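You operate a simulated robot arm through the tools that you are given. There is no shell and no other tool. Be economical: measure what you need, move in short steps, check, and stop when the job is done.

You are at the controls of a simulated two-armed robot. One attempt, no reset.

TASK
Free the red stop, press RESET, steady the jog box and wind the table back to about 0 mm.
Fine: within 3 mm, on axis X; axis OFF at the end; the box stays in its cradle.
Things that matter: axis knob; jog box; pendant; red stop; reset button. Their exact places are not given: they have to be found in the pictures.

The check looks at the end state, three seconds after you hand in, the way a careful person would. Anything else that was tipped, shoved, dropped, spilled or broken makes it a failure.

THE ROBOT
Two 6-joint arms with two-finger parallel grippers on one trunk, on a base that drives. Base frame: it is fixed to the floor where the robot stands at the start and does not move with it; the origin is under the middle of the robot, x ahead of it, y to its left, z up. Readings come in m, degrees, newtons and seconds.
The left shoulder is at the start at [0.07, 0.166, 1.445], the right one opposite. With the tool pointing down near the work surface each hand reaches from about 0.86 to 0.88 m from the robot's upright axis, wherever it stands, measured 20 degrees to its own side. Places, roughly: axis knob [1.3, 0.5, 1.3]; jog box [1.25, 0.5, 1.25]; pendant [1.2, 0.1, 1.5]; red stop [0.9, 0, 1.3]; reset button [1, 0.1, 1.4]. Payload 3.91 kg a hand.
The tool frame of a hand sits at the grasp point between the pads (the TCP): z along the fingers, y along the line on which they close. The tips reach 0.03 m beyond it. Largest opening 0.11 m; finger width 0.02, thickness 0.01; the body of the gripper, 0.048 by 0.112 m, starts 0.055 m behind the TCP.
Orientation is that of the tool frame in the base frame, as a unit quaternion [x, y, z, w]. With the fingers straight down and closing along the base's y, the tool's x points along the base's -x, its y along +y and its z along -z.

THE INTERFACE
- The arms move only by the tool apply_moves. It takes "left_motion", "right_motion" or both (then of equal length, played together; a hand with none holds still); each is one flat list of numbers, 7 for each row, row after row: the shift along the tool's x, y, z in m, then the turn, a rotation vector about the tool's x, y, z in degrees, then the finger opening in m, from 0 to 0.11. In form: [dx, dy, dz, rx, ry, rz, claw, dx, dy, dz, rx, ry, rz, claw, ...]. A call has 1 to 10 rows; each row shifts and turns the commanded pose from where the row before left it, along the tool's axes as they then stand. Rows are played at 5 a second. More than 0.05 m and 8.6 degrees between two rows, or a gripper value outside its range, and nothing of the call is played. A pose out of reach is approached as far as the arm can. The call stops where the force on the tool passes 40 N (or 10 N more than at its start, if that is more) or the arm is blocked; 0.2 s more then pass. Each finger travels about 0.108 m/s and halts on what it meets, pressing with about 25 N; the grip force reading is that of the motor and also rises with nothing between the fingers. The clock runs only during rows and for 0.2 s after the last one: add rows that do not move to give the fingers time. The reply holds the time, the measured pose of the TCP, the force on the tool along the base axes, the opening and the grip force, in the units named above and with some noise, with the torque about the TCP (base axes, N m) and any sound that the robot's microphone picked up, and new pictures: "pictures" is both (left out), scene, wrist or none (wrist: the cameras of the hands that moved).
- Cameras (640 x 400 px; columns grow to the right, rows downward): "scene" is now at [0.1365, 0.0154, 1.6714]; the picture's right is [0.16, -0.99, 0.00], its down [-0.57, -0.09, -0.81] and it looks along [0.80, 0.13, -0.58] (base axes); focal length 283 px, centre (320, 200). "left" rides on the left gripper at [0.077, -0.007, -0.114] in its tool frame; the picture's right is [0.09, 1.00, 0.00], its down [-0.80, 0.07, -0.59] and it looks along [-0.59, 0.05, 0.80] (tool axes); focal length 270 px, centre (320, 200). "right" rides on the right gripper at [0.077, 0.007, -0.115] in its tool frame; the picture's right is [-0.09, 1.00, 0.00], its down [-0.80, -0.07, -0.59] and it looks along [-0.59, -0.05, 0.80] (tool axes); focal length 270 px, centre (320, 200).
- slide_trunk(by): slides the trunk up (or, below 0, down) by that many m; the arms and the scene camera ride with it, the base frame stays. It gives what a move gives, with no picture.
- steer(legs): drives the robot by 1 to 6 legs, each [ahead, left, turn to the left] in m, m and degrees, along the robot's own axes; the way and the turn of a leg run together, so that a leg with both is an arc; at most 1.5 m and 180 degrees a leg. The arms and the cameras ride along, it lands a little off, and it stops where it bumps. It gives what a move gives, and a new picture of the scene camera.
- turn_head(pan, tilt): turns the head with the scene camera to pan (to the left, within 86 degrees either way) and tilt (down, from -29 to 69), counted from straight ahead of the robot. It gives what a move gives, and a new picture of the scene camera.
- probe_pixels(camera, pixels): there is no depth. For up to 12 entries [column, row, z] of the newest picture of that camera ("zoom" is the newest enlarged one), the place [x, y] in the base frame at which the ray of that pixel passes the height z, good to about 0.002 m. The clock stands still meanwhile.
- close_up(camera, box): a new picture of the part [left, top, right, bottom] of that camera's present view, enlarged. The clock stands still meanwhile.
- close_job(): hands the job in; it is judged then, once.

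Go step by step. Measure first, check grasps and placings, and put right what went wrong. The budget is 80 turns and 260 pictures, counting those below and the enlarged ones. Unless the task says otherwise, let go and move clear before handing in, and close with one line.

The tools are called after "Call:" as name(argument=value, ...) on one line, values as JSON. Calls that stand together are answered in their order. apply_moves: Moves the arms, as the interface text tells. Its arguments: {"type":"object","properties":{"left_motion":{"type":"array","items":{"type":"number"}},"right_motion":{"type":"array","items":{"type":"number"}},"pictures":{"type":"string","enum":["both","scene","wrist","none"]}},"required":[]} The other tools are called the same way: slide_trunk (by) slides the trunk up or down; steer (legs) drives the base; turn_head (pan, tilt) turns the head that bears the scene camera; probe_pixels (camera, pixels) gives the place at which the rays of pixels pass given heights; close_up (camera, box) takes an enlarged picture of a part of a camera's view; close_job () hands the job in.

At the start:

```text
clock: 0.0
left_tool_pos: [0.5932, 0.293, 0.9999]
left_ee_rot: [0.0, 1.0, 0.0, 0.0]
left_force: [0.0, 0.9, 0.6]
left_wrist_torque: [-0.03, 0.0, 0.02]
left_width: 0.1102
left_grasp_force: 0.1
right_tool_pos: [0.5135, -0.1788, 1.0004]
right_ee_rot: [0.0, 1.0, 0.0, 0.0]
right_force: [0.3, -0.3, 0.4]
right_wrist_torque: [-0.02, -0.01, 0.0]
right_width: 0.11
right_grasp_force: 0.1
trunk travel left (down, up): [-0.94, 0.0]
robot x, y, heading: [0.0035, -0.0003, -0.2]
head pan, tilt: [9.1, 35.6]
```

scene: 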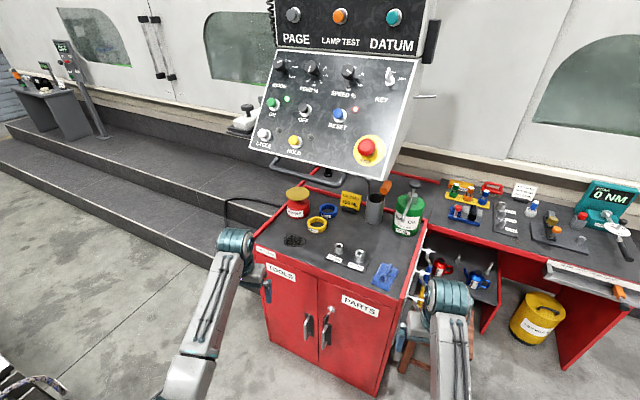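
right: 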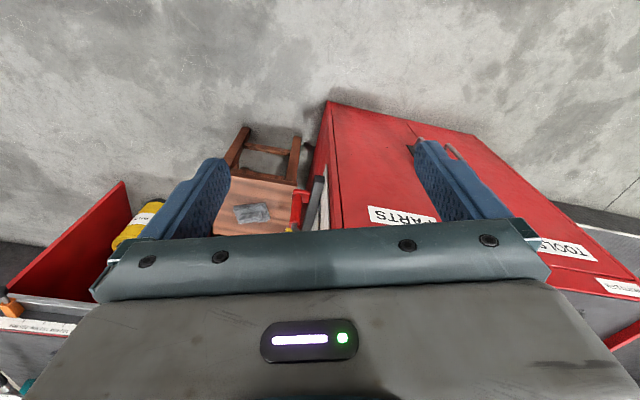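
left: 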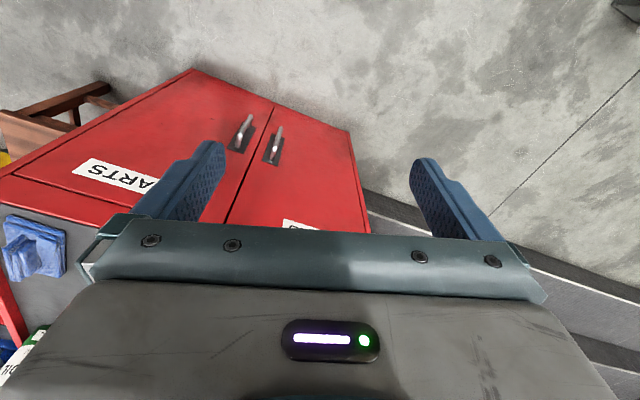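

The pendant is at pixels (250-440, 0-190), with the red stop near (367,148) and RESET near (340,115). The jog box may be at (243,120). I'll enlarge both and look up.

Call:
close_up(camera="scene", box=[240, 40, 440, 190])

Call:
close_up(camera="scene", box=[200, 80, 290, 140])

Call:
turn_head(pan=15, tilt=12)

```text
2.67 times, centred on (340, 115) of scene
```

zoom: 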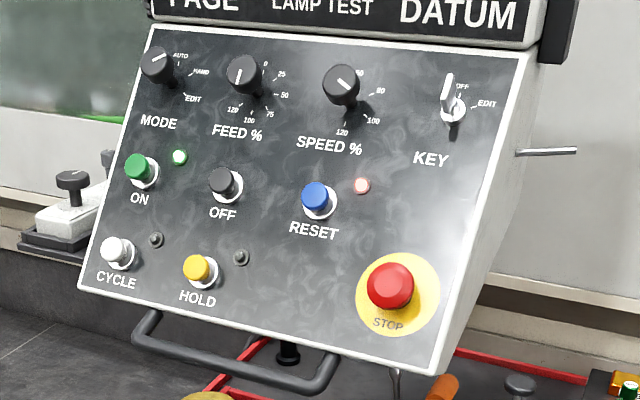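

```text
6.67 times, centred on (245, 110) of scene
```

zoom: 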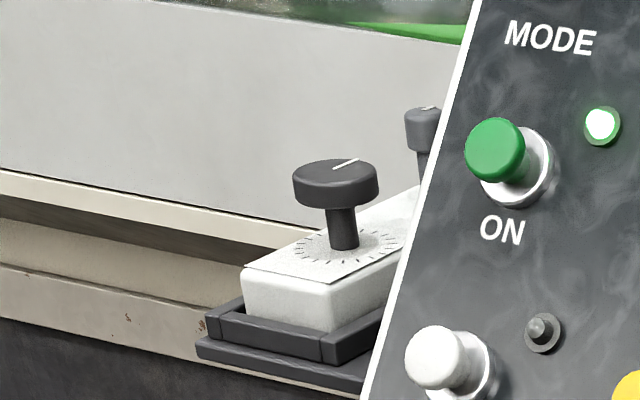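

```text
clock: 0.9
left_tool_pos: [0.5945, 0.2943, 0.9986]
left_ee_rot: [0.0, 1.0, 0.0, -0.001]
left_force: [-0.3, 0.6, 0.2]
left_wrist_torque: [0.0, 0.0, -0.01]
left_width: 0.11
left_grasp_force: 0.1
right_tool_pos: [0.5142, -0.179, 1.0006]
right_ee_rot: [0.0, 1.0, 0.0, 0.0]
right_force: [0.5, 0.3, -0.3]
right_wrist_torque: [0.03, 0.04, 0.0]
right_width: 0.1102
right_grasp_force: 0.1
trunk travel left (down, up): [-0.94, 0.0]
robot x, y, heading: [0.0016, 0.0013, 0.1]
head pan, tilt: [15.0, 12.0]
```

scene: 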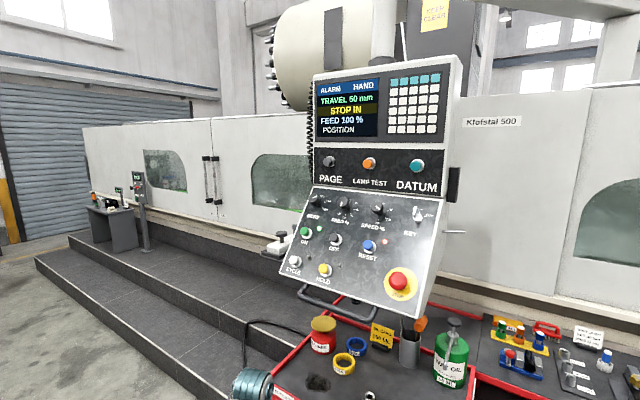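

Call:
close_up(camera="scene", box=[300, 60, 460, 160])

Call:
close_up(camera="scene", box=[270, 180, 430, 320])

```text
4.00 times, centred on (380, 110) of scene
```

zoom: 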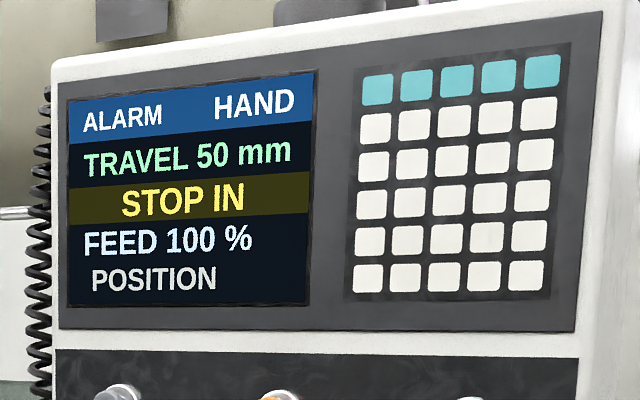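

```text
2.86 times, centred on (350, 250) of scene
```

zoom: 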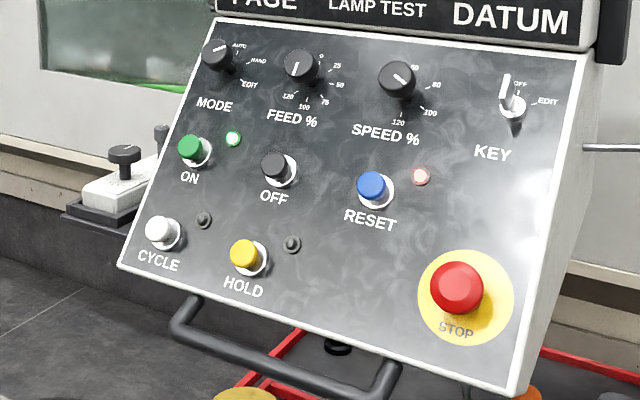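

The display reads ALARM / HAND, TRAVEL 50 mm, STOP IN. I'll probe rays here, then drive left to get a baseline and see the jog box.

Call:
probe_pixels(camera="scene", pixels=[[397, 281, 1.3], [397, 281, 1.4], [369, 246, 1.3], [369, 246, 1.4], [40, 262, 0], [190, 355, 0], [280, 238, 1.3], [280, 238, 1.2], [315, 187, 1.5], [445, 207, 1.5], [281, 281, 1.2], [424, 317, 1.2]])

Call:
steer(legs=[[0, 0.5, 0]])

```text
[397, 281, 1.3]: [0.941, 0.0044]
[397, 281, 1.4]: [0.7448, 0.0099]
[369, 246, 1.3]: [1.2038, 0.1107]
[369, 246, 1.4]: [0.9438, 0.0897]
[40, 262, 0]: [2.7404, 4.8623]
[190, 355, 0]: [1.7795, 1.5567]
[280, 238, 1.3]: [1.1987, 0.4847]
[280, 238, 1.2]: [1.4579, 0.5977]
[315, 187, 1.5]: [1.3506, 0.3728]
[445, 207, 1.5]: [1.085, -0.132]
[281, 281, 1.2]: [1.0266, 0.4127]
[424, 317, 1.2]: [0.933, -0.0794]
```

```text
clock: 3.7
left_tool_pos: [0.5923, 0.7723, 0.9987]
left_ee_rot: [0.0, 1.0, -0.002, 0.0]
left_force: [-0.8, 0.8, -1.0]
left_wrist_torque: [-0.03, 0.03, -0.02]
left_width: 0.1098
left_grasp_force: 0.1
right_tool_pos: [0.5131, 0.2993, 1.0011]
right_ee_rot: [-0.001, 1.0, -0.002, 0.0]
right_force: [-0.3, -0.1, 0.2]
right_wrist_torque: [-0.04, 0.02, 0.04]
right_width: 0.11
right_grasp_force: 0.1
trunk travel left (down, up): [-0.94, 0.0]
robot x, y, heading: [-0.0006, 0.4729, -0.0]
head pan, tilt: [15.0, 12.0]
stopped in leg 1: the robot was blocked; the commanded pose is now the measured one
```

scene: 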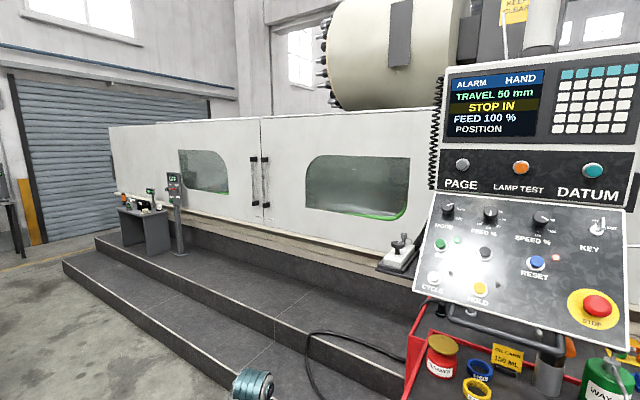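

It stopped at y=0.473, blocked by something. I'll look left and down, and probe from this view first.

Call:
probe_pixels(camera="scene", pixels=[[598, 306, 1.3], [598, 306, 1.4], [538, 262, 1.3], [538, 262, 1.4], [396, 243, 1.3], [396, 243, 1.2], [434, 195, 1.5], [625, 210, 1.5], [414, 290, 1.2], [618, 349, 1.2], [400, 265, 1.3], [400, 265, 1.2]])

Call:
close_up(camera="scene", box=[360, 180, 640, 355])

Call:
close_up(camera="scene", box=[365, 220, 445, 285])

Call:
turn_head(pan=80, tilt=55)

```text
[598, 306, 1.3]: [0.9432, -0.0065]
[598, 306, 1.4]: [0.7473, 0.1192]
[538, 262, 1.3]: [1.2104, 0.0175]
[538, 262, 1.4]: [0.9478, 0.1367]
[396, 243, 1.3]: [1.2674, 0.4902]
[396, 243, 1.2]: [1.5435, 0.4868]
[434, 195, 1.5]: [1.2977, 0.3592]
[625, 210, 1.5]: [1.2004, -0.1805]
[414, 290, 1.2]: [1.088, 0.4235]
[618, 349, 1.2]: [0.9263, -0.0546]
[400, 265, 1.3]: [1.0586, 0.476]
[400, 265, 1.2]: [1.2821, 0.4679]
```

```text
2.29 times, centred on (500, 268) of scene
```

zoom: 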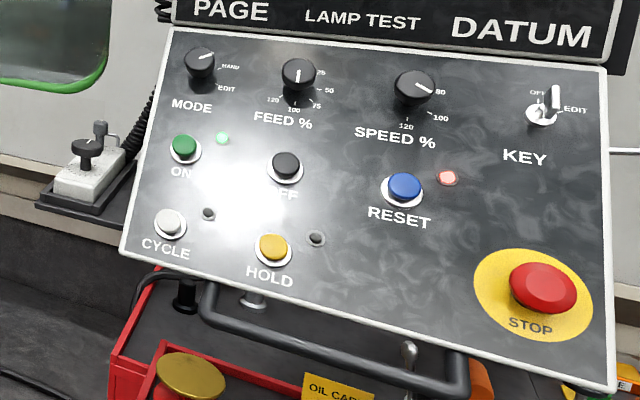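

```text
6.15 times, centred on (405, 252) of scene
```

zoom: 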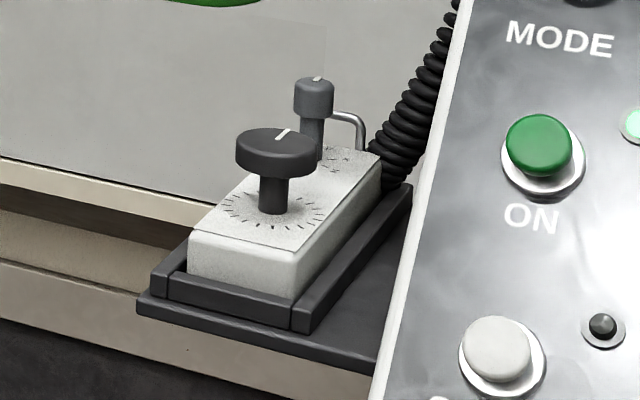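

```text
clock: 5.0
left_tool_pos: [0.5926, 0.7698, 0.9997]
left_ee_rot: [-0.002, 1.0, -0.001, 0.001]
left_force: [-0.9, 0.1, 1.0]
left_wrist_torque: [0.02, 0.01, 0.01]
left_width: 0.1099
left_grasp_force: 0.2
right_tool_pos: [0.5134, 0.296, 0.999]
right_ee_rot: [-0.001, 1.0, 0.0, 0.0]
right_force: [-0.4, 0.1, 0.3]
right_wrist_torque: [-0.01, -0.01, 0.0]
right_width: 0.1099
right_grasp_force: 0.0
trunk travel left (down, up): [-0.94, 0.0]
robot x, y, heading: [0.0009, 0.4784, 0.1]
head pan, tilt: [80.0, 55.0]
```

scene: 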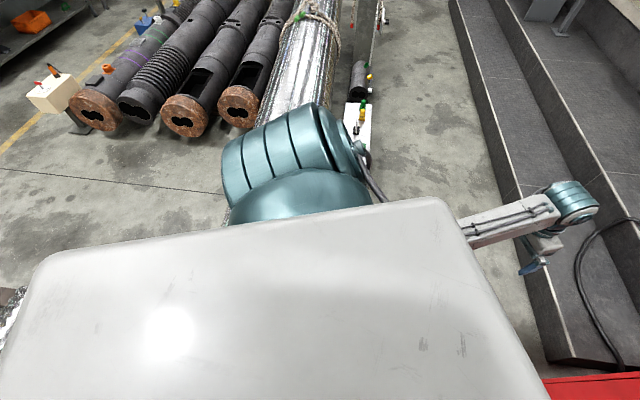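

Triangulation puts the red stop at about (0.92, 0.00, 1.31) and RESET at about (1.03, 0.10, 1.37). The panel is yawed about -17° and leans about 40°, and something on the left (pipes) blocked me. I'll move slightly away, square up to the panel and look down at the cabinet.

Call:
steer(legs=[[0, -0.12, -17]])

Call:
turn_head(pan=5, tilt=42)

```text
clock: 6.4
left_tool_pos: [0.6366, 0.4657, 0.999]
left_ee_rot: [0.147, 0.989, -0.001, 0.0]
left_force: [1.0, 0.9, -0.5]
left_wrist_torque: [0.01, 0.0, -0.01]
left_width: 0.1099
left_grasp_force: 0.0
right_tool_pos: [0.4226, 0.0373, 1.0004]
right_ee_rot: [0.146, 0.989, -0.001, 0.0]
right_force: [-0.3, 0.4, -0.6]
right_wrist_torque: [-0.06, -0.02, 0.0]
right_width: 0.1102
right_grasp_force: 0.0
trunk travel left (down, up): [-0.94, 0.0]
robot x, y, heading: [-0.0182, 0.3542, -17.0]
head pan, tilt: [80.0, 55.0]
```

scene: 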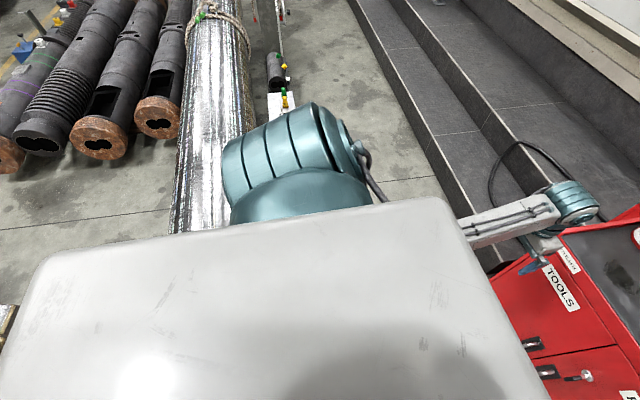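

```text
clock: 7.9
left_tool_pos: [0.6342, 0.4627, 0.9994]
left_ee_rot: [0.146, 0.989, 0.0, -0.001]
left_force: [0.3, 0.1, 0.7]
left_wrist_torque: [0.01, 0.0, 0.0]
left_width: 0.1102
left_grasp_force: 0.1
right_tool_pos: [0.4207, 0.034, 0.9996]
right_ee_rot: [0.147, 0.989, -0.001, 0.0]
right_force: [-0.1, -0.3, 0.1]
right_wrist_torque: [0.0, 0.04, -0.04]
right_width: 0.11
right_grasp_force: 0.1
trunk travel left (down, up): [-0.94, 0.0]
robot x, y, heading: [-0.017, 0.3563, -17.1]
head pan, tilt: [5.0, 42.0]
```

scene: 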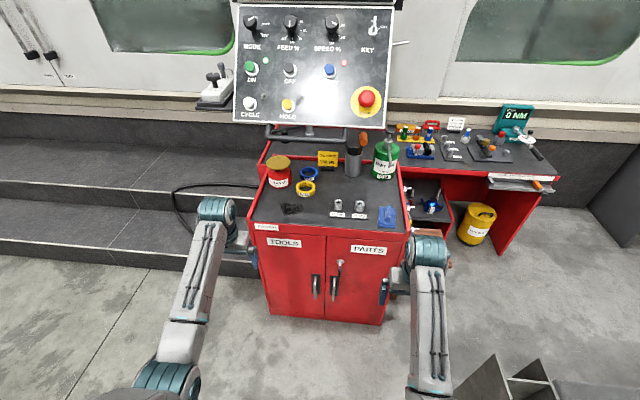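

Now I'm square to the panel. I'll probe the cabinet, step and controls.

Call:
probe_pixels(camera="scene", pixels=[[270, 315, 0], [382, 325, 0], [250, 228, 0.85], [405, 235, 0.85], [100, 262, 0], [366, 99, 1.31], [366, 99, 1.3], [329, 70, 1.36], [213, 78, 1.3], [213, 78, 1.25], [222, 67, 1.3], [212, 102, 1.22]])

Call:
close_up(camera="scene", box=[185, 50, 265, 120])

Call:
close_up(camera="scene", box=[300, 50, 400, 130])

```text
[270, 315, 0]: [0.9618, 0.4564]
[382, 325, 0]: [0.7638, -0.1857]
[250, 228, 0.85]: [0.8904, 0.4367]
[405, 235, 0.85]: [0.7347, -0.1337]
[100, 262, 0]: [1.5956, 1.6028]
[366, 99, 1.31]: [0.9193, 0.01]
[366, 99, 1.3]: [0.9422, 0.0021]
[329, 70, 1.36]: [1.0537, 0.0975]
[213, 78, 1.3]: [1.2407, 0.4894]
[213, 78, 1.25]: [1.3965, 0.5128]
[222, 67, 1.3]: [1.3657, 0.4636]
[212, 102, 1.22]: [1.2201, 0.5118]
```

```text
5.71 times, centred on (225, 85) of scene
```

zoom: 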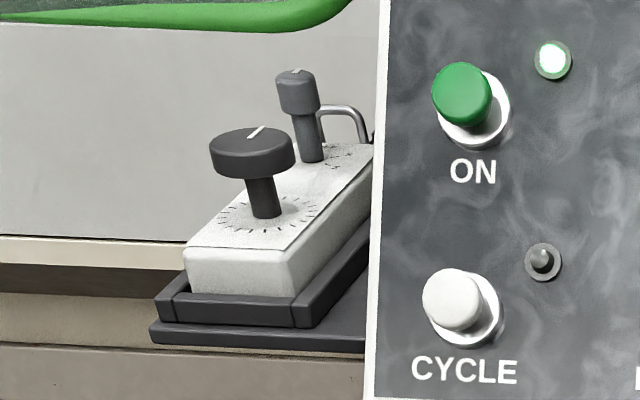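

```text
5.00 times, centred on (350, 90) of scene
```

zoom: 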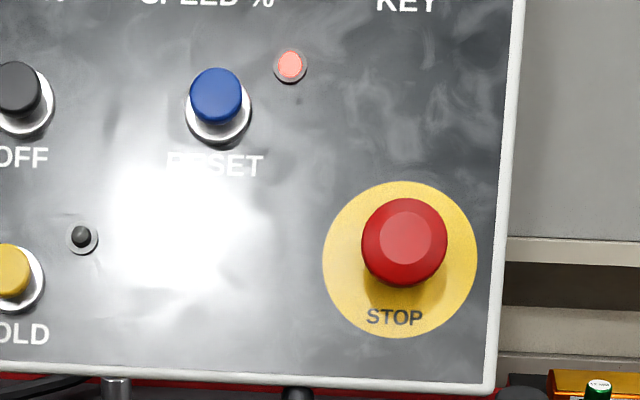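

No arrow is visible on the stop. I'll raise both hands above the cabinet clutter and tilt the right hand to face the panel.

Call:
apply_moves(right_motion=[0, 0, -0.048, 0, 0, 0, 0.11, 0, 0, -0.048, 0, 0, 0, 0.11, 0, 0, -0.048, 0, 0, 0, 0.11, 0, 0, -0.048, 0, 0, 0, 0.11, 0, 0, -0.048, 0, 0, 0, 0.11, 0, 0, -0.048, 0, 0, 0, 0.11, 0, 0, -0.048, 0, 0, 0, 0.11, 0, 0, -0.048, 0, 0, 0, 0.11, 0, 0.05, 0, 0, 0, 0, 0.11, 0, 0.05, 0, 0, 0, 0, 0.11], left_motion=[0, 0, -0.04, 0, 0, 0, 0.11, 0, 0, -0.04, 0, 0, 0, 0.11, 0, 0, -0.04, 0, 0, 0, 0.11, 0, 0, -0.04, 0, 0, 0, 0.11, 0, 0, -0.04, 0, 0, 0, 0.11, 0, 0, -0.04, 0, 0, 0, 0.11, 0, 0, -0.04, 0, 0, 0, 0.11, 0, 0, -0.04, 0, 0, 0, 0.11, 0, 0, 0, 0, 0, 0, 0.11, 0, 0, 0, 0, 0, 0, 0.11], pictures="none")

Call:
apply_moves(right_motion=[0, 0, 0, 0, -8.4, 0, 0.11, 0, 0, 0, 0, -8.4, 0, 0.11, 0, 0, 0, 0, -8.4, 0, 0.11, 0, 0, 0, 0, -8.4, 0, 0.11, 0, 0, 0, 0, -8.4, 0, 0.11, 0, 0, 0, 0, -8, 0, 0.11, 0, 0, 0, 0, 0, 0, 0.11], pictures="both")

```text
clock: 9.8
left_tool_pos: [0.7724, 0.4516, 1.1454]
left_ee_rot: [0.147, 0.989, 0.0, 0.0]
left_force: [0.1, -0.8, 0.0]
left_wrist_torque: [0.03, 0.0, 0.01]
left_width: 0.11
left_grasp_force: 0.0
left hand out of reach, approached as far as the arm can: row 1, 2, 3, 4, 5, 6, 7, 8
right_tool_pos: [0.5124, 0.0371, 1.0408]
right_ee_rot: [0.178, 0.982, -0.065, -0.008]
right_force: [0.2, -1.0, 0.8]
right_wrist_torque: [0.0, 0.04, 0.02]
right_width: 0.11
right_grasp_force: 0.1
right hand out of reach, approached as far as the arm can: row 1, 2, 3, 4, 5, 6, 7, 8, 9
trunk travel left (down, up): [-0.94, 0.0]
robot x, y, heading: [-0.0185, 0.3526, -16.7]
head pan, tilt: [5.0, 42.0]
stopped in row 9 (right hand): the arm was blocked; the commanded pose is now the measured one
```

```text
clock: 10.7
left_tool_pos: [0.7726, 0.4509, 1.1457]
left_ee_rot: [0.147, 0.989, 0.0, 0.001]
left_force: [0.1, 0.0, 0.0]
left_wrist_torque: [0.02, 0.02, 0.0]
left_width: 0.11
left_grasp_force: 0.1
right_tool_pos: [0.5612, -0.0233, 1.1353]
right_ee_rot: [0.167, 0.932, -0.153, 0.283]
right_force: [0.9, 0.1, 0.7]
right_wrist_torque: [-0.01, -0.01, -0.04]
right_width: 0.11
right_grasp_force: 0.0
trunk travel left (down, up): [-0.94, 0.0]
robot x, y, heading: [-0.0189, 0.3558, -17.2]
head pan, tilt: [5.0, 42.0]
stopped in row 4 (right hand): the arm was blocked; the commanded pose is now the measured one
```

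scene: 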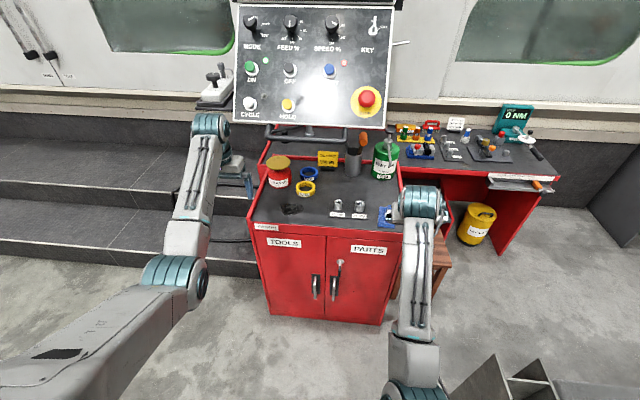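
right: 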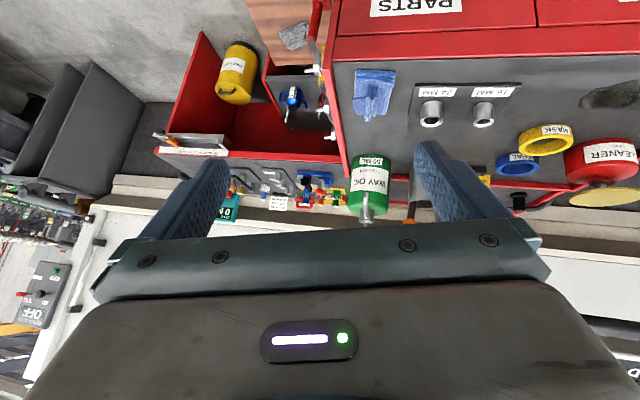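

The arms cannot rise while tucked in, so I'll extend forward and up while turning toward the panel. I'll also correct the right-hand skew (tilt is about 34°, it needs 50°).

Call:
apply_moves(right_motion=[-0.04, 0, -0.015, -2.1, -2.6, 0.4, 0.11, -0.04, 0, -0.015, -2.1, -2.6, 0.4, 0.11, -0.04, 0, -0.015, -2.1, -2.6, 0.4, 0.11, -0.04, 0, -0.015, -2.1, -2.6, 0.4, 0.11, -0.04, 0, -0.015, -2.1, -2.6, 0.4, 0.11, -0.04, 0, -0.015, -2.1, -2.6, 0.4, 0.11, 0, 0, 0, 0, 0, 0, 0.11], pictures="both")

```text
clock: 12.2
left_tool_pos: [0.7711, 0.452, 1.1467]
left_ee_rot: [0.147, 0.989, 0.0, 0.001]
left_force: [0.0, 0.2, -0.3]
left_wrist_torque: [-0.01, 0.03, 0.02]
left_width: 0.1099
left_grasp_force: 0.1
right_tool_pos: [0.6807, -0.0406, 1.361]
right_ee_rot: [0.132, 0.893, -0.062, 0.426]
right_force: [-0.4, 1.2, -0.8]
right_wrist_torque: [-0.02, 0.03, 0.0]
right_width: 0.1101
right_grasp_force: 0.0
trunk travel left (down, up): [-0.94, 0.0]
robot x, y, heading: [-0.0186, 0.3558, -16.6]
head pan, tilt: [5.0, 42.0]
```

scene: 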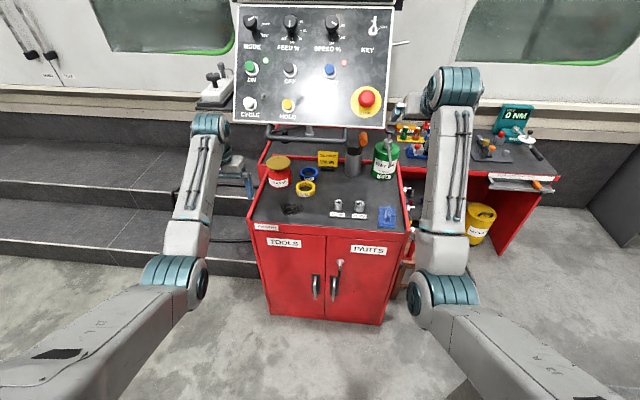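
right: 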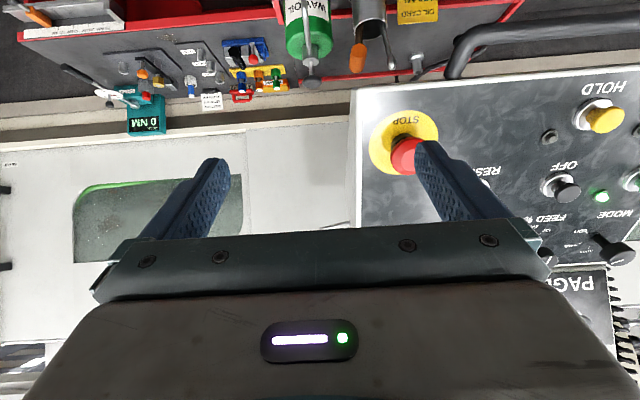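

The right hand orientation matches and the stop is visible at (408,152) in the wrist view. I'll shift the right hand left 0.115 and the left hand away, then drive forward 0.1.

Call:
apply_moves(right_motion=[0, 0.04, 0, 0, 0, 0, 0.11, 0, 0.04, 0, 0, 0, 0, 0.11, 0, 0.035, 0, 0, 0, 0, 0.11], left_motion=[0, 0.05, 0, 0, 0, 0, 0.11, 0, 0.05, 0, 0, 0, 0, 0.11, 0, 0, 0, 0, 0, 0, 0.11], pictures="none")

Call:
steer(legs=[[0.1, 0, 0]])

Call:
apply_moves(right_motion=[0, 0, 0, 0, 0, 0, 0.11], pictures="wrist")

```text
clock: 13.1
left_tool_pos: [0.8018, 0.5455, 1.1458]
left_ee_rot: [0.147, 0.989, 0.0, 0.001]
left_force: [-0.1, 0.0, -0.5]
left_wrist_torque: [0.01, -0.01, -0.03]
left_width: 0.11
left_grasp_force: 0.0
right_tool_pos: [0.7127, 0.0671, 1.3592]
right_ee_rot: [0.134, 0.893, -0.064, 0.425]
right_force: [0.4, 0.2, -0.1]
right_wrist_torque: [-0.02, -0.03, 0.01]
right_width: 0.1101
right_grasp_force: 0.1
trunk travel left (down, up): [-0.94, 0.0]
robot x, y, heading: [-0.0186, 0.3548, -16.7]
head pan, tilt: [5.0, 42.0]
```

```text
clock: 14.2
left_tool_pos: [0.8893, 0.5237, 1.151]
left_ee_rot: [0.145, 0.989, -0.001, 0.004]
left_force: [-0.6, -0.7, 0.3]
left_wrist_torque: [-0.04, -0.02, 0.02]
left_width: 0.11
left_grasp_force: 0.0
right_tool_pos: [0.7999, 0.0453, 1.3631]
right_ee_rot: [0.131, 0.892, -0.062, 0.429]
right_force: [-1.4, 0.8, 0.3]
right_wrist_torque: [0.01, 0.0, -0.02]
right_width: 0.1097
right_grasp_force: 0.0
trunk travel left (down, up): [-0.94, 0.0]
robot x, y, heading: [0.0783, 0.3265, -16.7]
head pan, tilt: [5.0, 42.0]
```

scene: 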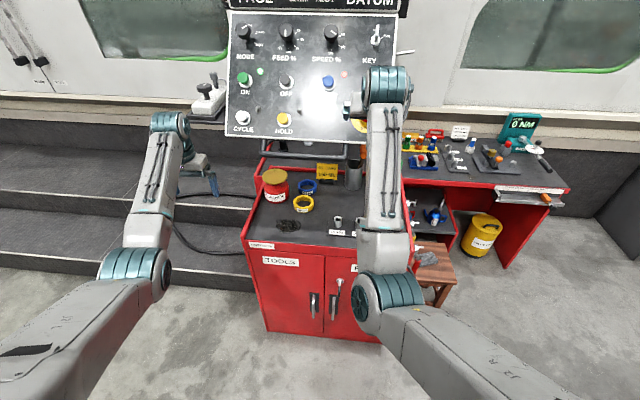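

```text
clock: 14.6
left_tool_pos: [0.8967, 0.5212, 1.1462]
left_ee_rot: [0.145, 0.989, -0.001, 0.002]
left_force: [-0.3, -0.4, -0.2]
left_wrist_torque: [-0.01, 0.01, 0.03]
left_width: 0.11
left_grasp_force: 0.1
right_tool_pos: [0.8107, 0.0417, 1.3579]
right_ee_rot: [0.131, 0.893, -0.061, 0.425]
right_force: [1.7, -0.6, -1.0]
right_wrist_torque: [-0.01, 0.01, -0.03]
right_width: 0.1101
right_grasp_force: 0.1
trunk travel left (down, up): [-0.94, 0.0]
robot x, y, heading: [0.0737, 0.3246, -16.6]
head pan, tilt: [5.0, 42.0]
```

right: 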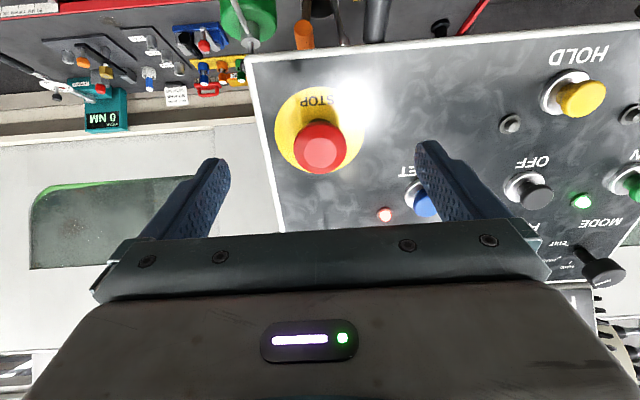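

The stop face is centred at (321,145) in the right wrist view. I'll probe it and RESET and zoom in.

Call:
probe_pixels(camera="right", pixels=[[321, 147, 1.3], [321, 147, 1.31], [321, 147, 1.32], [320, 134, 1.28], [320, 134, 1.29], [424, 203, 1.35], [424, 203, 1.37], [255, 60, 1.2], [540, 22, 1.2]])

Call:
close_up(camera="right", box=[260, 70, 460, 230])

```text
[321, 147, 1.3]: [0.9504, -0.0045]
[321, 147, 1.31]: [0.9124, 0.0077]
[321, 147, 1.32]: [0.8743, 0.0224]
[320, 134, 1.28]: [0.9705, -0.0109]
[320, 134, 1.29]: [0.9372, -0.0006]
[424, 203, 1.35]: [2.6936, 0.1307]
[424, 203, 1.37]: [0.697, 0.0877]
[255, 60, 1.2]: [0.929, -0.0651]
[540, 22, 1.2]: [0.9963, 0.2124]
```

```text
2.50 times, centred on (360, 150) of right
```

zoom: 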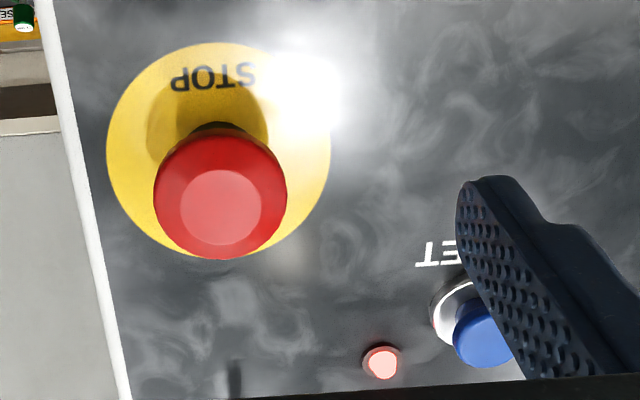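

The stop is at tool offset of about (-0.037, -0.003, 0.125). I'll align in x and y, advance z by 0.11, and check before closing.

Call:
apply_moves(right_motion=[-0.0185, -0.003, 0.01, 0, 0, 0, 0.1, -0.0185, 0, 0.01, 0, 0, 0, 0.1, 0, 0, 0.03, 0, 0, 0, 0.1, 0, 0, 0.03, 0, 0, 0, 0.1, 0, 0, 0.03, 0, 0, 0, 0.1, 0, 0, 0, 0, 0, 0, 0.1], pictures="both")

Call:
close_up(camera="right", box=[220, 100, 420, 260])

```text
clock: 16.0
left_tool_pos: [0.8955, 0.521, 1.1462]
left_ee_rot: [0.144, 0.99, 0.0, 0.002]
left_force: [-0.6, -0.2, 0.5]
left_wrist_torque: [0.0, -0.02, -0.03]
left_width: 0.1101
left_grasp_force: 0.0
right_tool_pos: [0.9103, 0.0087, 1.32]
right_ee_rot: [0.131, 0.893, -0.062, 0.425]
right_force: [-0.5, 0.3, -0.1]
right_wrist_torque: [-0.01, 0.02, 0.0]
right_width: 0.0999
right_grasp_force: 0.1
trunk travel left (down, up): [-0.94, 0.0]
robot x, y, heading: [0.0792, 0.3272, -16.6]
head pan, tilt: [5.0, 42.0]
```

scene: 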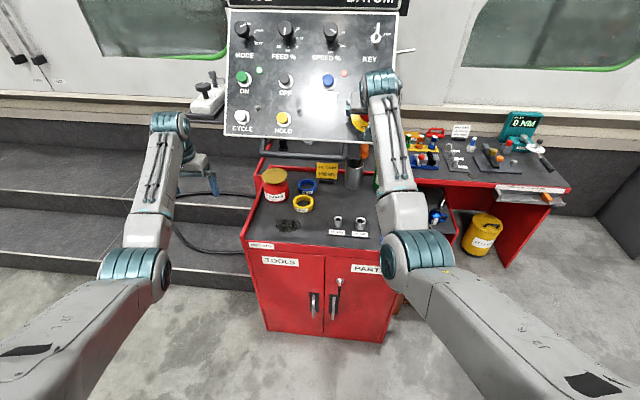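
right: 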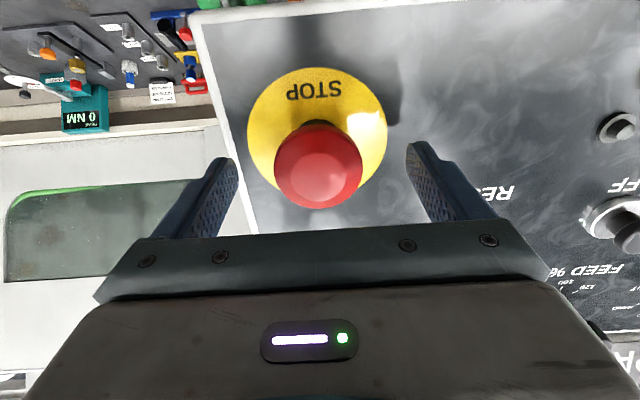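

```text
2.50 times, centred on (320, 180) of right
```

zoom: 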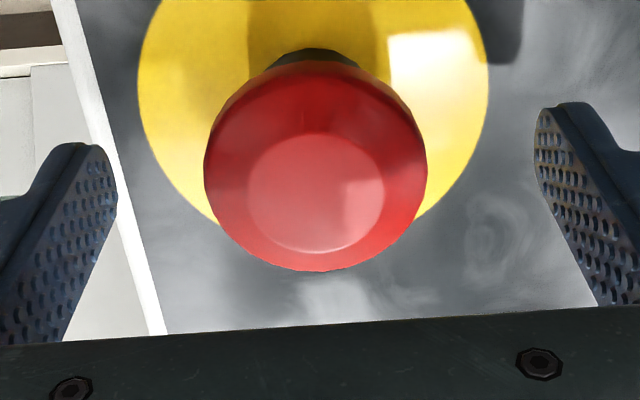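

From size scaling, the face is at tool z of about 0.022 and x of about -0.008. I'll advance 12 mm, shift x by -6 mm, then close.

Call:
apply_moves(right_motion=[-0.006, 0, 0.006, 0, 0, 0, 0.1, 0, 0, 0.006, 0, 0, 0, 0.1, 0, 0, 0, 0, 0, 0, 0.07, 0, 0, 0, 0, 0, 0, 0.04, 0, 0, 0, 0, 0, 0, 0.04, 0, 0, 0, 0, 0, 0, 0.04], pictures="wrist")

Call:
close_up(camera="right", box=[220, 100, 420, 260])

```text
clock: 17.4
left_tool_pos: [0.894, 0.521, 1.1472]
left_ee_rot: [0.146, 0.989, 0.001, 0.001]
left_force: [0.1, -0.3, 0.3]
left_wrist_torque: [-0.03, -0.03, 0.01]
left_width: 0.11
left_grasp_force: 0.0
right_tool_pos: [0.9243, 0.0038, 1.3155]
right_ee_rot: [0.132, 0.894, -0.062, 0.425]
right_force: [-3.1, -2.8, -0.9]
right_wrist_torque: [-0.14, 0.13, -0.02]
right_width: 0.0526
right_grasp_force: 44.8
trunk travel left (down, up): [-0.94, 0.0]
robot x, y, heading: [0.0781, 0.326, -16.5]
head pan, tilt: [5.0, 42.0]
```

right: 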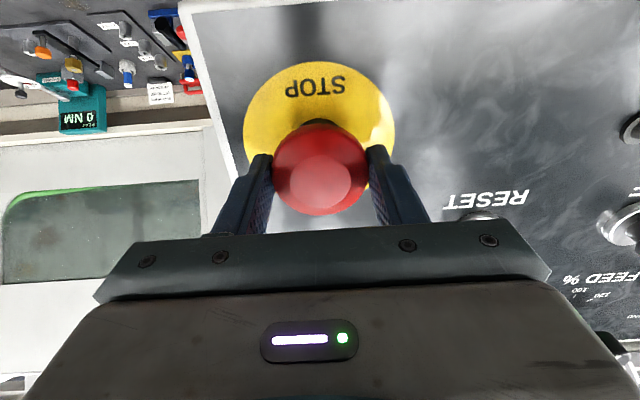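

```text
2.50 times, centred on (320, 180) of right
```

zoom: 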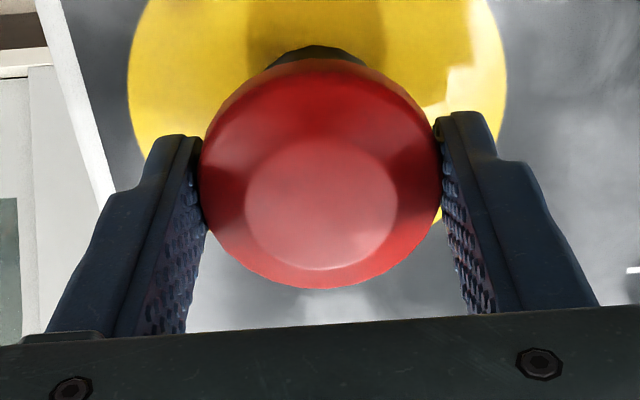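

Gripped at 52.6 mm. I'll twist clockwise (+rz about the tool axis) by about 48°.

Call:
apply_moves(right_motion=[0, 0, 0, 0, 0, 8, 0.04, 0, 0, 0, 0, 0, 8, 0.04, 0, 0, 0, 0, 0, 8, 0.04, 0, 0, 0, 0, 0, 8, 0.04, 0, 0, 0, 0, 0, 8, 0.04, 0, 0, 0, 0, 0, 8, 0.04, 0, 0, 0, 0, 0, 0, 0.04], pictures="wrist")

Call:
turn_head(pan=5, tilt=18)

```text
clock: 19.0
left_tool_pos: [0.8949, 0.5218, 1.1473]
left_ee_rot: [0.145, 0.989, 0.001, 0.001]
left_force: [-0.8, -0.6, 0.8]
left_wrist_torque: [0.0, 0.0, -0.03]
left_width: 0.1098
left_grasp_force: 0.0
right_tool_pos: [0.9229, 0.0044, 1.3159]
right_ee_rot: [0.485, 0.762, 0.117, 0.413]
right_force: [-3.4, -3.1, -1.2]
right_wrist_torque: [-0.42, 0.19, 0.12]
right_width: 0.0521
right_grasp_force: 45.9
trunk travel left (down, up): [-0.94, 0.0]
robot x, y, heading: [0.0751, 0.3271, -16.6]
head pan, tilt: [5.0, 42.0]
```

right: 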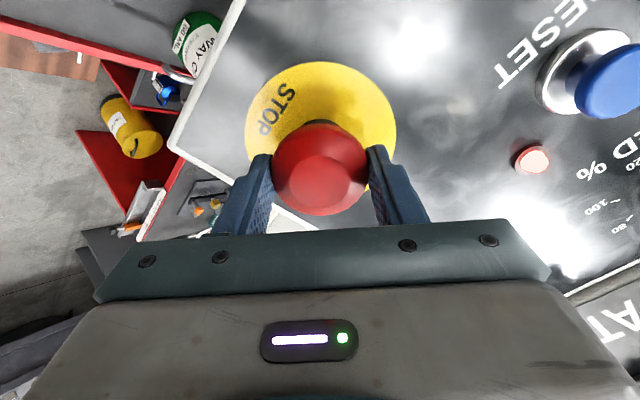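

```text
clock: 19.9
left_tool_pos: [0.8952, 0.5214, 1.147]
left_ee_rot: [0.146, 0.989, 0.001, 0.001]
left_force: [0.2, -0.3, -0.1]
left_wrist_torque: [-0.02, 0.03, 0.03]
left_width: 0.11
left_grasp_force: 0.0
right_tool_pos: [0.9244, 0.0027, 1.3153]
right_ee_rot: [0.484, 0.762, 0.117, 0.414]
right_force: [-3.7, -1.4, -1.4]
right_wrist_torque: [0.24, 0.04, -0.07]
right_width: 0.0524
right_grasp_force: 44.9
trunk travel left (down, up): [-0.94, 0.0]
robot x, y, heading: [0.0737, 0.3259, -16.7]
head pan, tilt: [5.0, 18.0]
```

scene: 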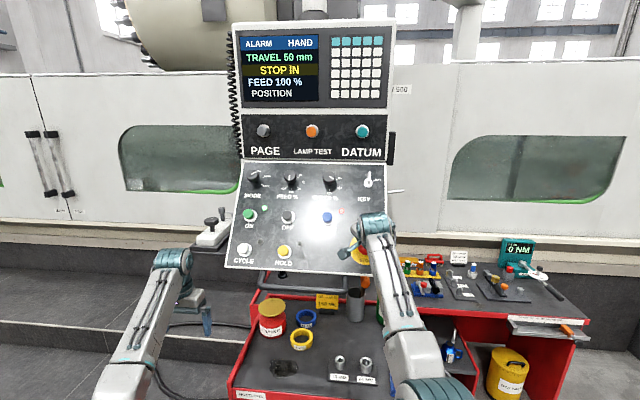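

Still STOP IN after the twist, with low torque. I'll try pulling it straight out from here.

Call:
apply_moves(right_motion=[0, 0, -0.004, 0, 0, 0, 0.03, 0, 0, -0.004, 0, 0, 0, 0.03, 0, 0, -0.004, 0, 0, 0, 0.03, 0, 0, -0.004, 0, 0, 0, 0.03, 0, 0, 0, 0, 0, 0, 0.03], pictures="both")

Call:
close_up(camera="scene", box=[230, 20, 400, 130])

```text
clock: 21.1
left_tool_pos: [0.8961, 0.5205, 1.145]
left_ee_rot: [0.145, 0.989, 0.001, 0.001]
left_force: [0.5, 0.2, -0.4]
left_wrist_torque: [-0.01, 0.01, -0.01]
left_width: 0.11
left_grasp_force: 0.0
right_tool_pos: [0.9144, 0.0067, 1.3235]
right_ee_rot: [0.483, 0.763, 0.117, 0.412]
right_force: [1.2, -4.5, -4.7]
right_wrist_torque: [-0.23, 0.07, 0.01]
right_width: 0.0522
right_grasp_force: 45.0
trunk travel left (down, up): [-0.94, 0.0]
robot x, y, heading: [0.0769, 0.3237, -16.7]
head pan, tilt: [5.0, 18.0]
```

scene: 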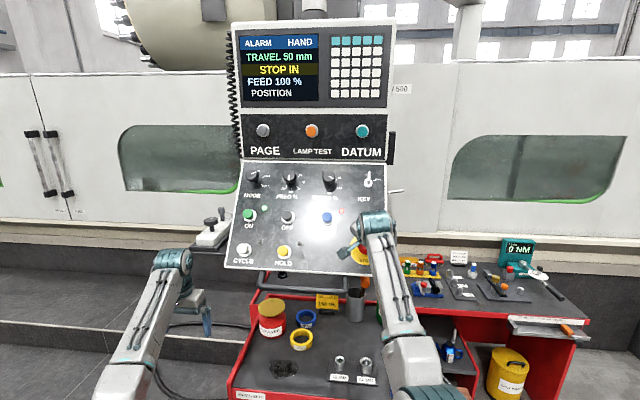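
right: 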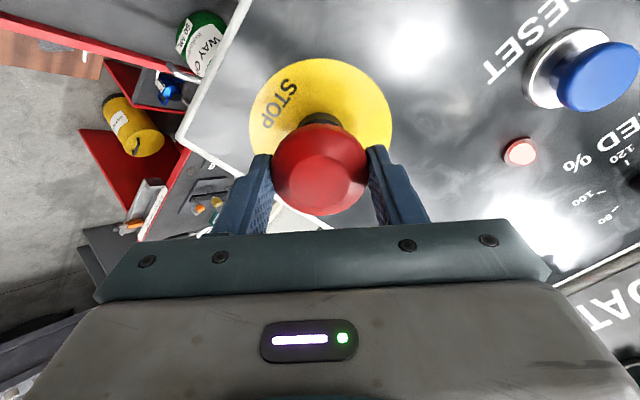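

```text
3.64 times, centred on (315, 75) of scene
```

zoom: 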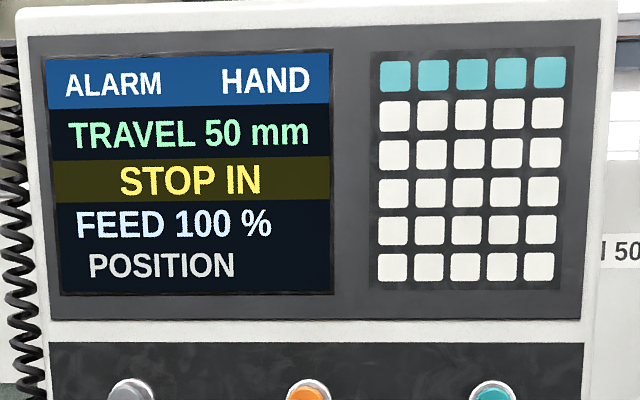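

The button came out about 13 mm with the hand (stem more visible), but it still says STOP IN. I'll pull a little more.

Call:
apply_moves(right_motion=[0, 0, -0.004, 0, 0, 0, 0.03, 0, 0, -0.004, 0, 0, 0, 0.03, 0, 0, -0.004, 0, 0, 0, 0.03, 0, 0, 0, 0, 0, 0, 0.03, 0, 0, 0, 0, 0, 0, 0.03], pictures="both")

```text
clock: 22.3
left_tool_pos: [0.9022, 0.5186, 1.1416]
left_ee_rot: [0.145, 0.989, 0.001, -0.002]
left_force: [0.1, -0.8, 0.5]
left_wrist_torque: [-0.01, -0.03, 0.01]
left_width: 0.11
left_grasp_force: 0.1
right_tool_pos: [0.9121, 0.0085, 1.3259]
right_ee_rot: [0.485, 0.764, 0.115, 0.409]
right_force: [15.1, -7.0, -18.5]
right_wrist_torque: [-0.27, 0.13, 0.11]
right_width: 0.052
right_grasp_force: 45.0
trunk travel left (down, up): [-0.94, 0.0]
robot x, y, heading: [0.08, 0.3257, -16.6]
head pan, tilt: [5.0, 18.0]
```

scene: 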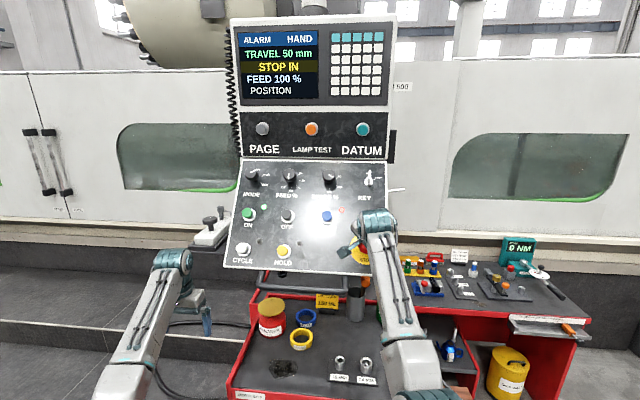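
right: 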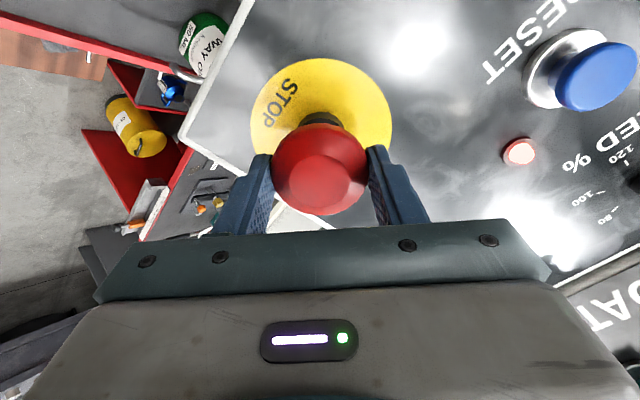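

It is now at its outer stop (24 N pull), still STOP IN. I'll relax the pull slightly and twist further clockwise while it is out.

Call:
apply_moves(right_motion=[0, 0, 0.007, 0, 0, 8, 0.03, 0, 0, 0, 0, 0, 8, 0.03, 0, 0, 0, 0, 0, 8, 0.03, 0, 0, 0, 0, 0, 8, 0.03, 0, 0, 0, 0, 0, 8, 0.03, 0, 0, 0, 0, 0, 0, 0.03, 0, 0, 0, 0, 0, 0, 0.03], pictures="both")

```text
clock: 23.9
left_tool_pos: [0.8964, 0.5223, 1.1468]
left_ee_rot: [0.145, 0.989, 0.001, 0.001]
left_force: [-0.3, 0.5, -0.1]
left_wrist_torque: [-0.01, 0.04, -0.04]
left_width: 0.1101
left_grasp_force: 0.0
right_tool_pos: [0.9082, 0.0086, 1.3278]
right_ee_rot: [0.716, 0.551, 0.252, 0.348]
right_force: [-4.4, -1.3, -8.5]
right_wrist_torque: [0.13, 0.15, -0.26]
right_width: 0.0523
right_grasp_force: 45.2
trunk travel left (down, up): [-0.94, 0.0]
robot x, y, heading: [0.0745, 0.3261, -16.7]
head pan, tilt: [5.0, 18.0]
```

scene: 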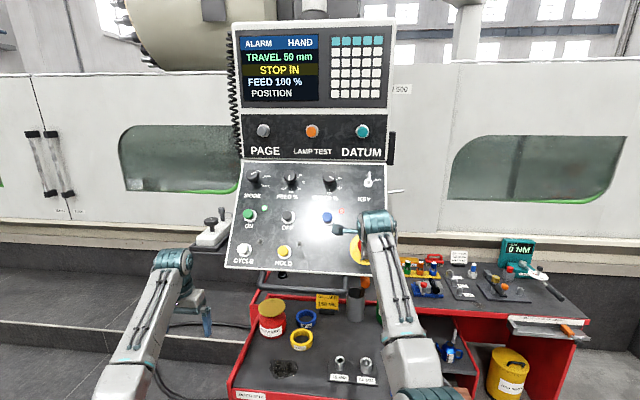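
right: 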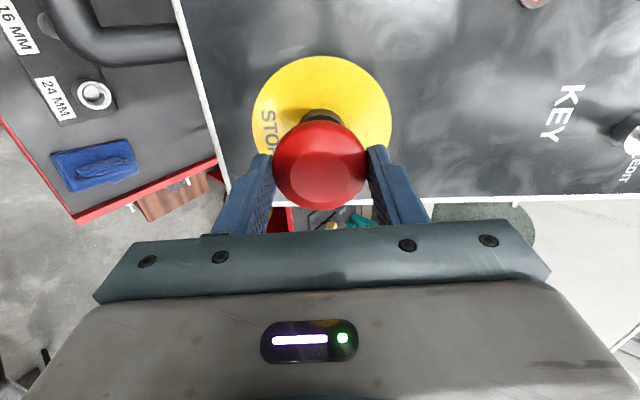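

Still STOP IN. I'll release the stop and back off to see where the button rests and what the screen says.

Call:
apply_moves(right_motion=[0, 0, 0, 0, 0, 0, 0.08, 0, 0, 0, 0, 0, 0, 0.1, 0, 0, -0.03, 0, 0, 0, 0.1, 0, 0, -0.04, 0, 0, 0, 0.1, 0, 0, -0.04, 0, 0, 0, 0.1, 0, 0, 0, 0, 0, 0, 0.1], pictures="both")

Call:
close_up(camera="scene", box=[230, 20, 400, 130])

Call:
close_up(camera="right", box=[220, 60, 420, 220])

```text
clock: 25.3
left_tool_pos: [0.8959, 0.5218, 1.1458]
left_ee_rot: [0.146, 0.989, 0.001, 0.001]
left_force: [-0.8, -0.6, 0.5]
left_wrist_torque: [0.04, 0.01, -0.02]
left_width: 0.1099
left_grasp_force: 0.1
right_tool_pos: [0.8264, 0.0364, 1.3969]
right_ee_rot: [0.715, 0.551, 0.251, 0.349]
right_force: [0.0, 1.9, -0.4]
right_wrist_torque: [-0.01, -0.01, 0.0]
right_width: 0.1002
right_grasp_force: 0.0
trunk travel left (down, up): [-0.94, 0.0]
robot x, y, heading: [0.078, 0.3305, -16.7]
head pan, tilt: [5.0, 18.0]
```

scene: 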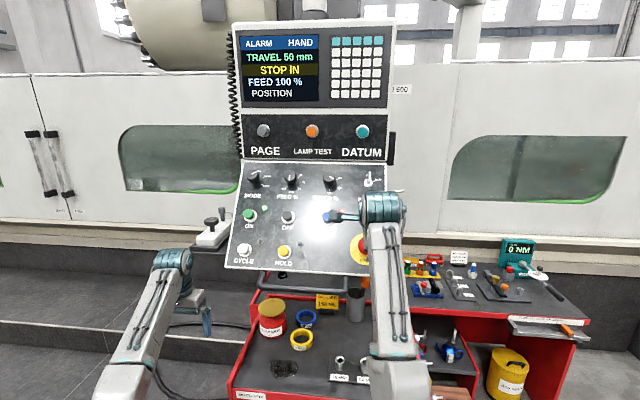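
right: 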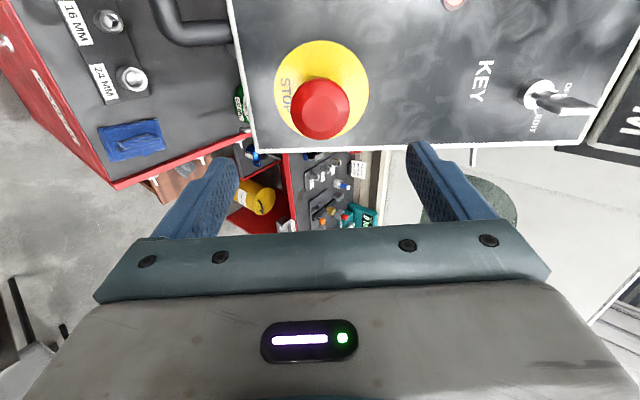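

```text
3.64 times, centred on (315, 75) of scene
```

zoom: 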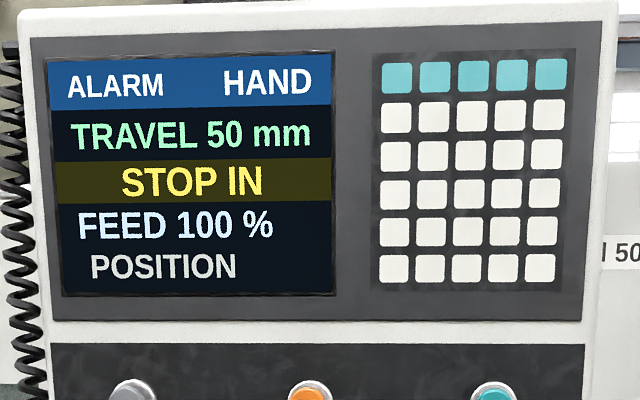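

```text
2.50 times, centred on (320, 140) of right
```

zoom: 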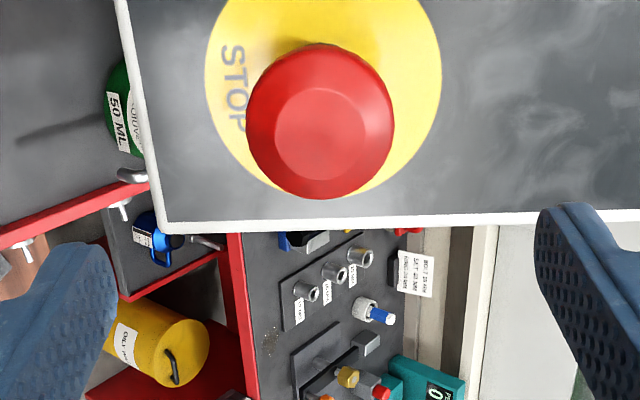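

Size ratios show the cap stays out by about 13 mm, so it is likely freed. "STOP IN" may be latched until RESET, so next I'll locate RESET precisely.

Call:
probe_pixels(camera="scene", pixels=[[326, 216, 1.36], [326, 216, 1.38], [284, 251, 1.3], [284, 251, 1.32], [248, 214, 1.38], [357, 247, 1.31]])

Call:
close_up(camera="scene", box=[270, 170, 400, 270])

```text
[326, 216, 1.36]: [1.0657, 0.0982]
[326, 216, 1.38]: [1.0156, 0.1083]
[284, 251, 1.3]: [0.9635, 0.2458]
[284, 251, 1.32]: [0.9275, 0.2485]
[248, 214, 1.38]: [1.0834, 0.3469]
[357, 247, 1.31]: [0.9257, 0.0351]
```

```text
4.00 times, centred on (335, 220) of scene
```

zoom: 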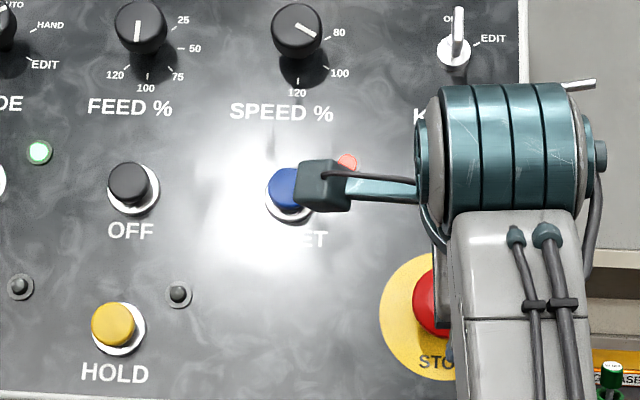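

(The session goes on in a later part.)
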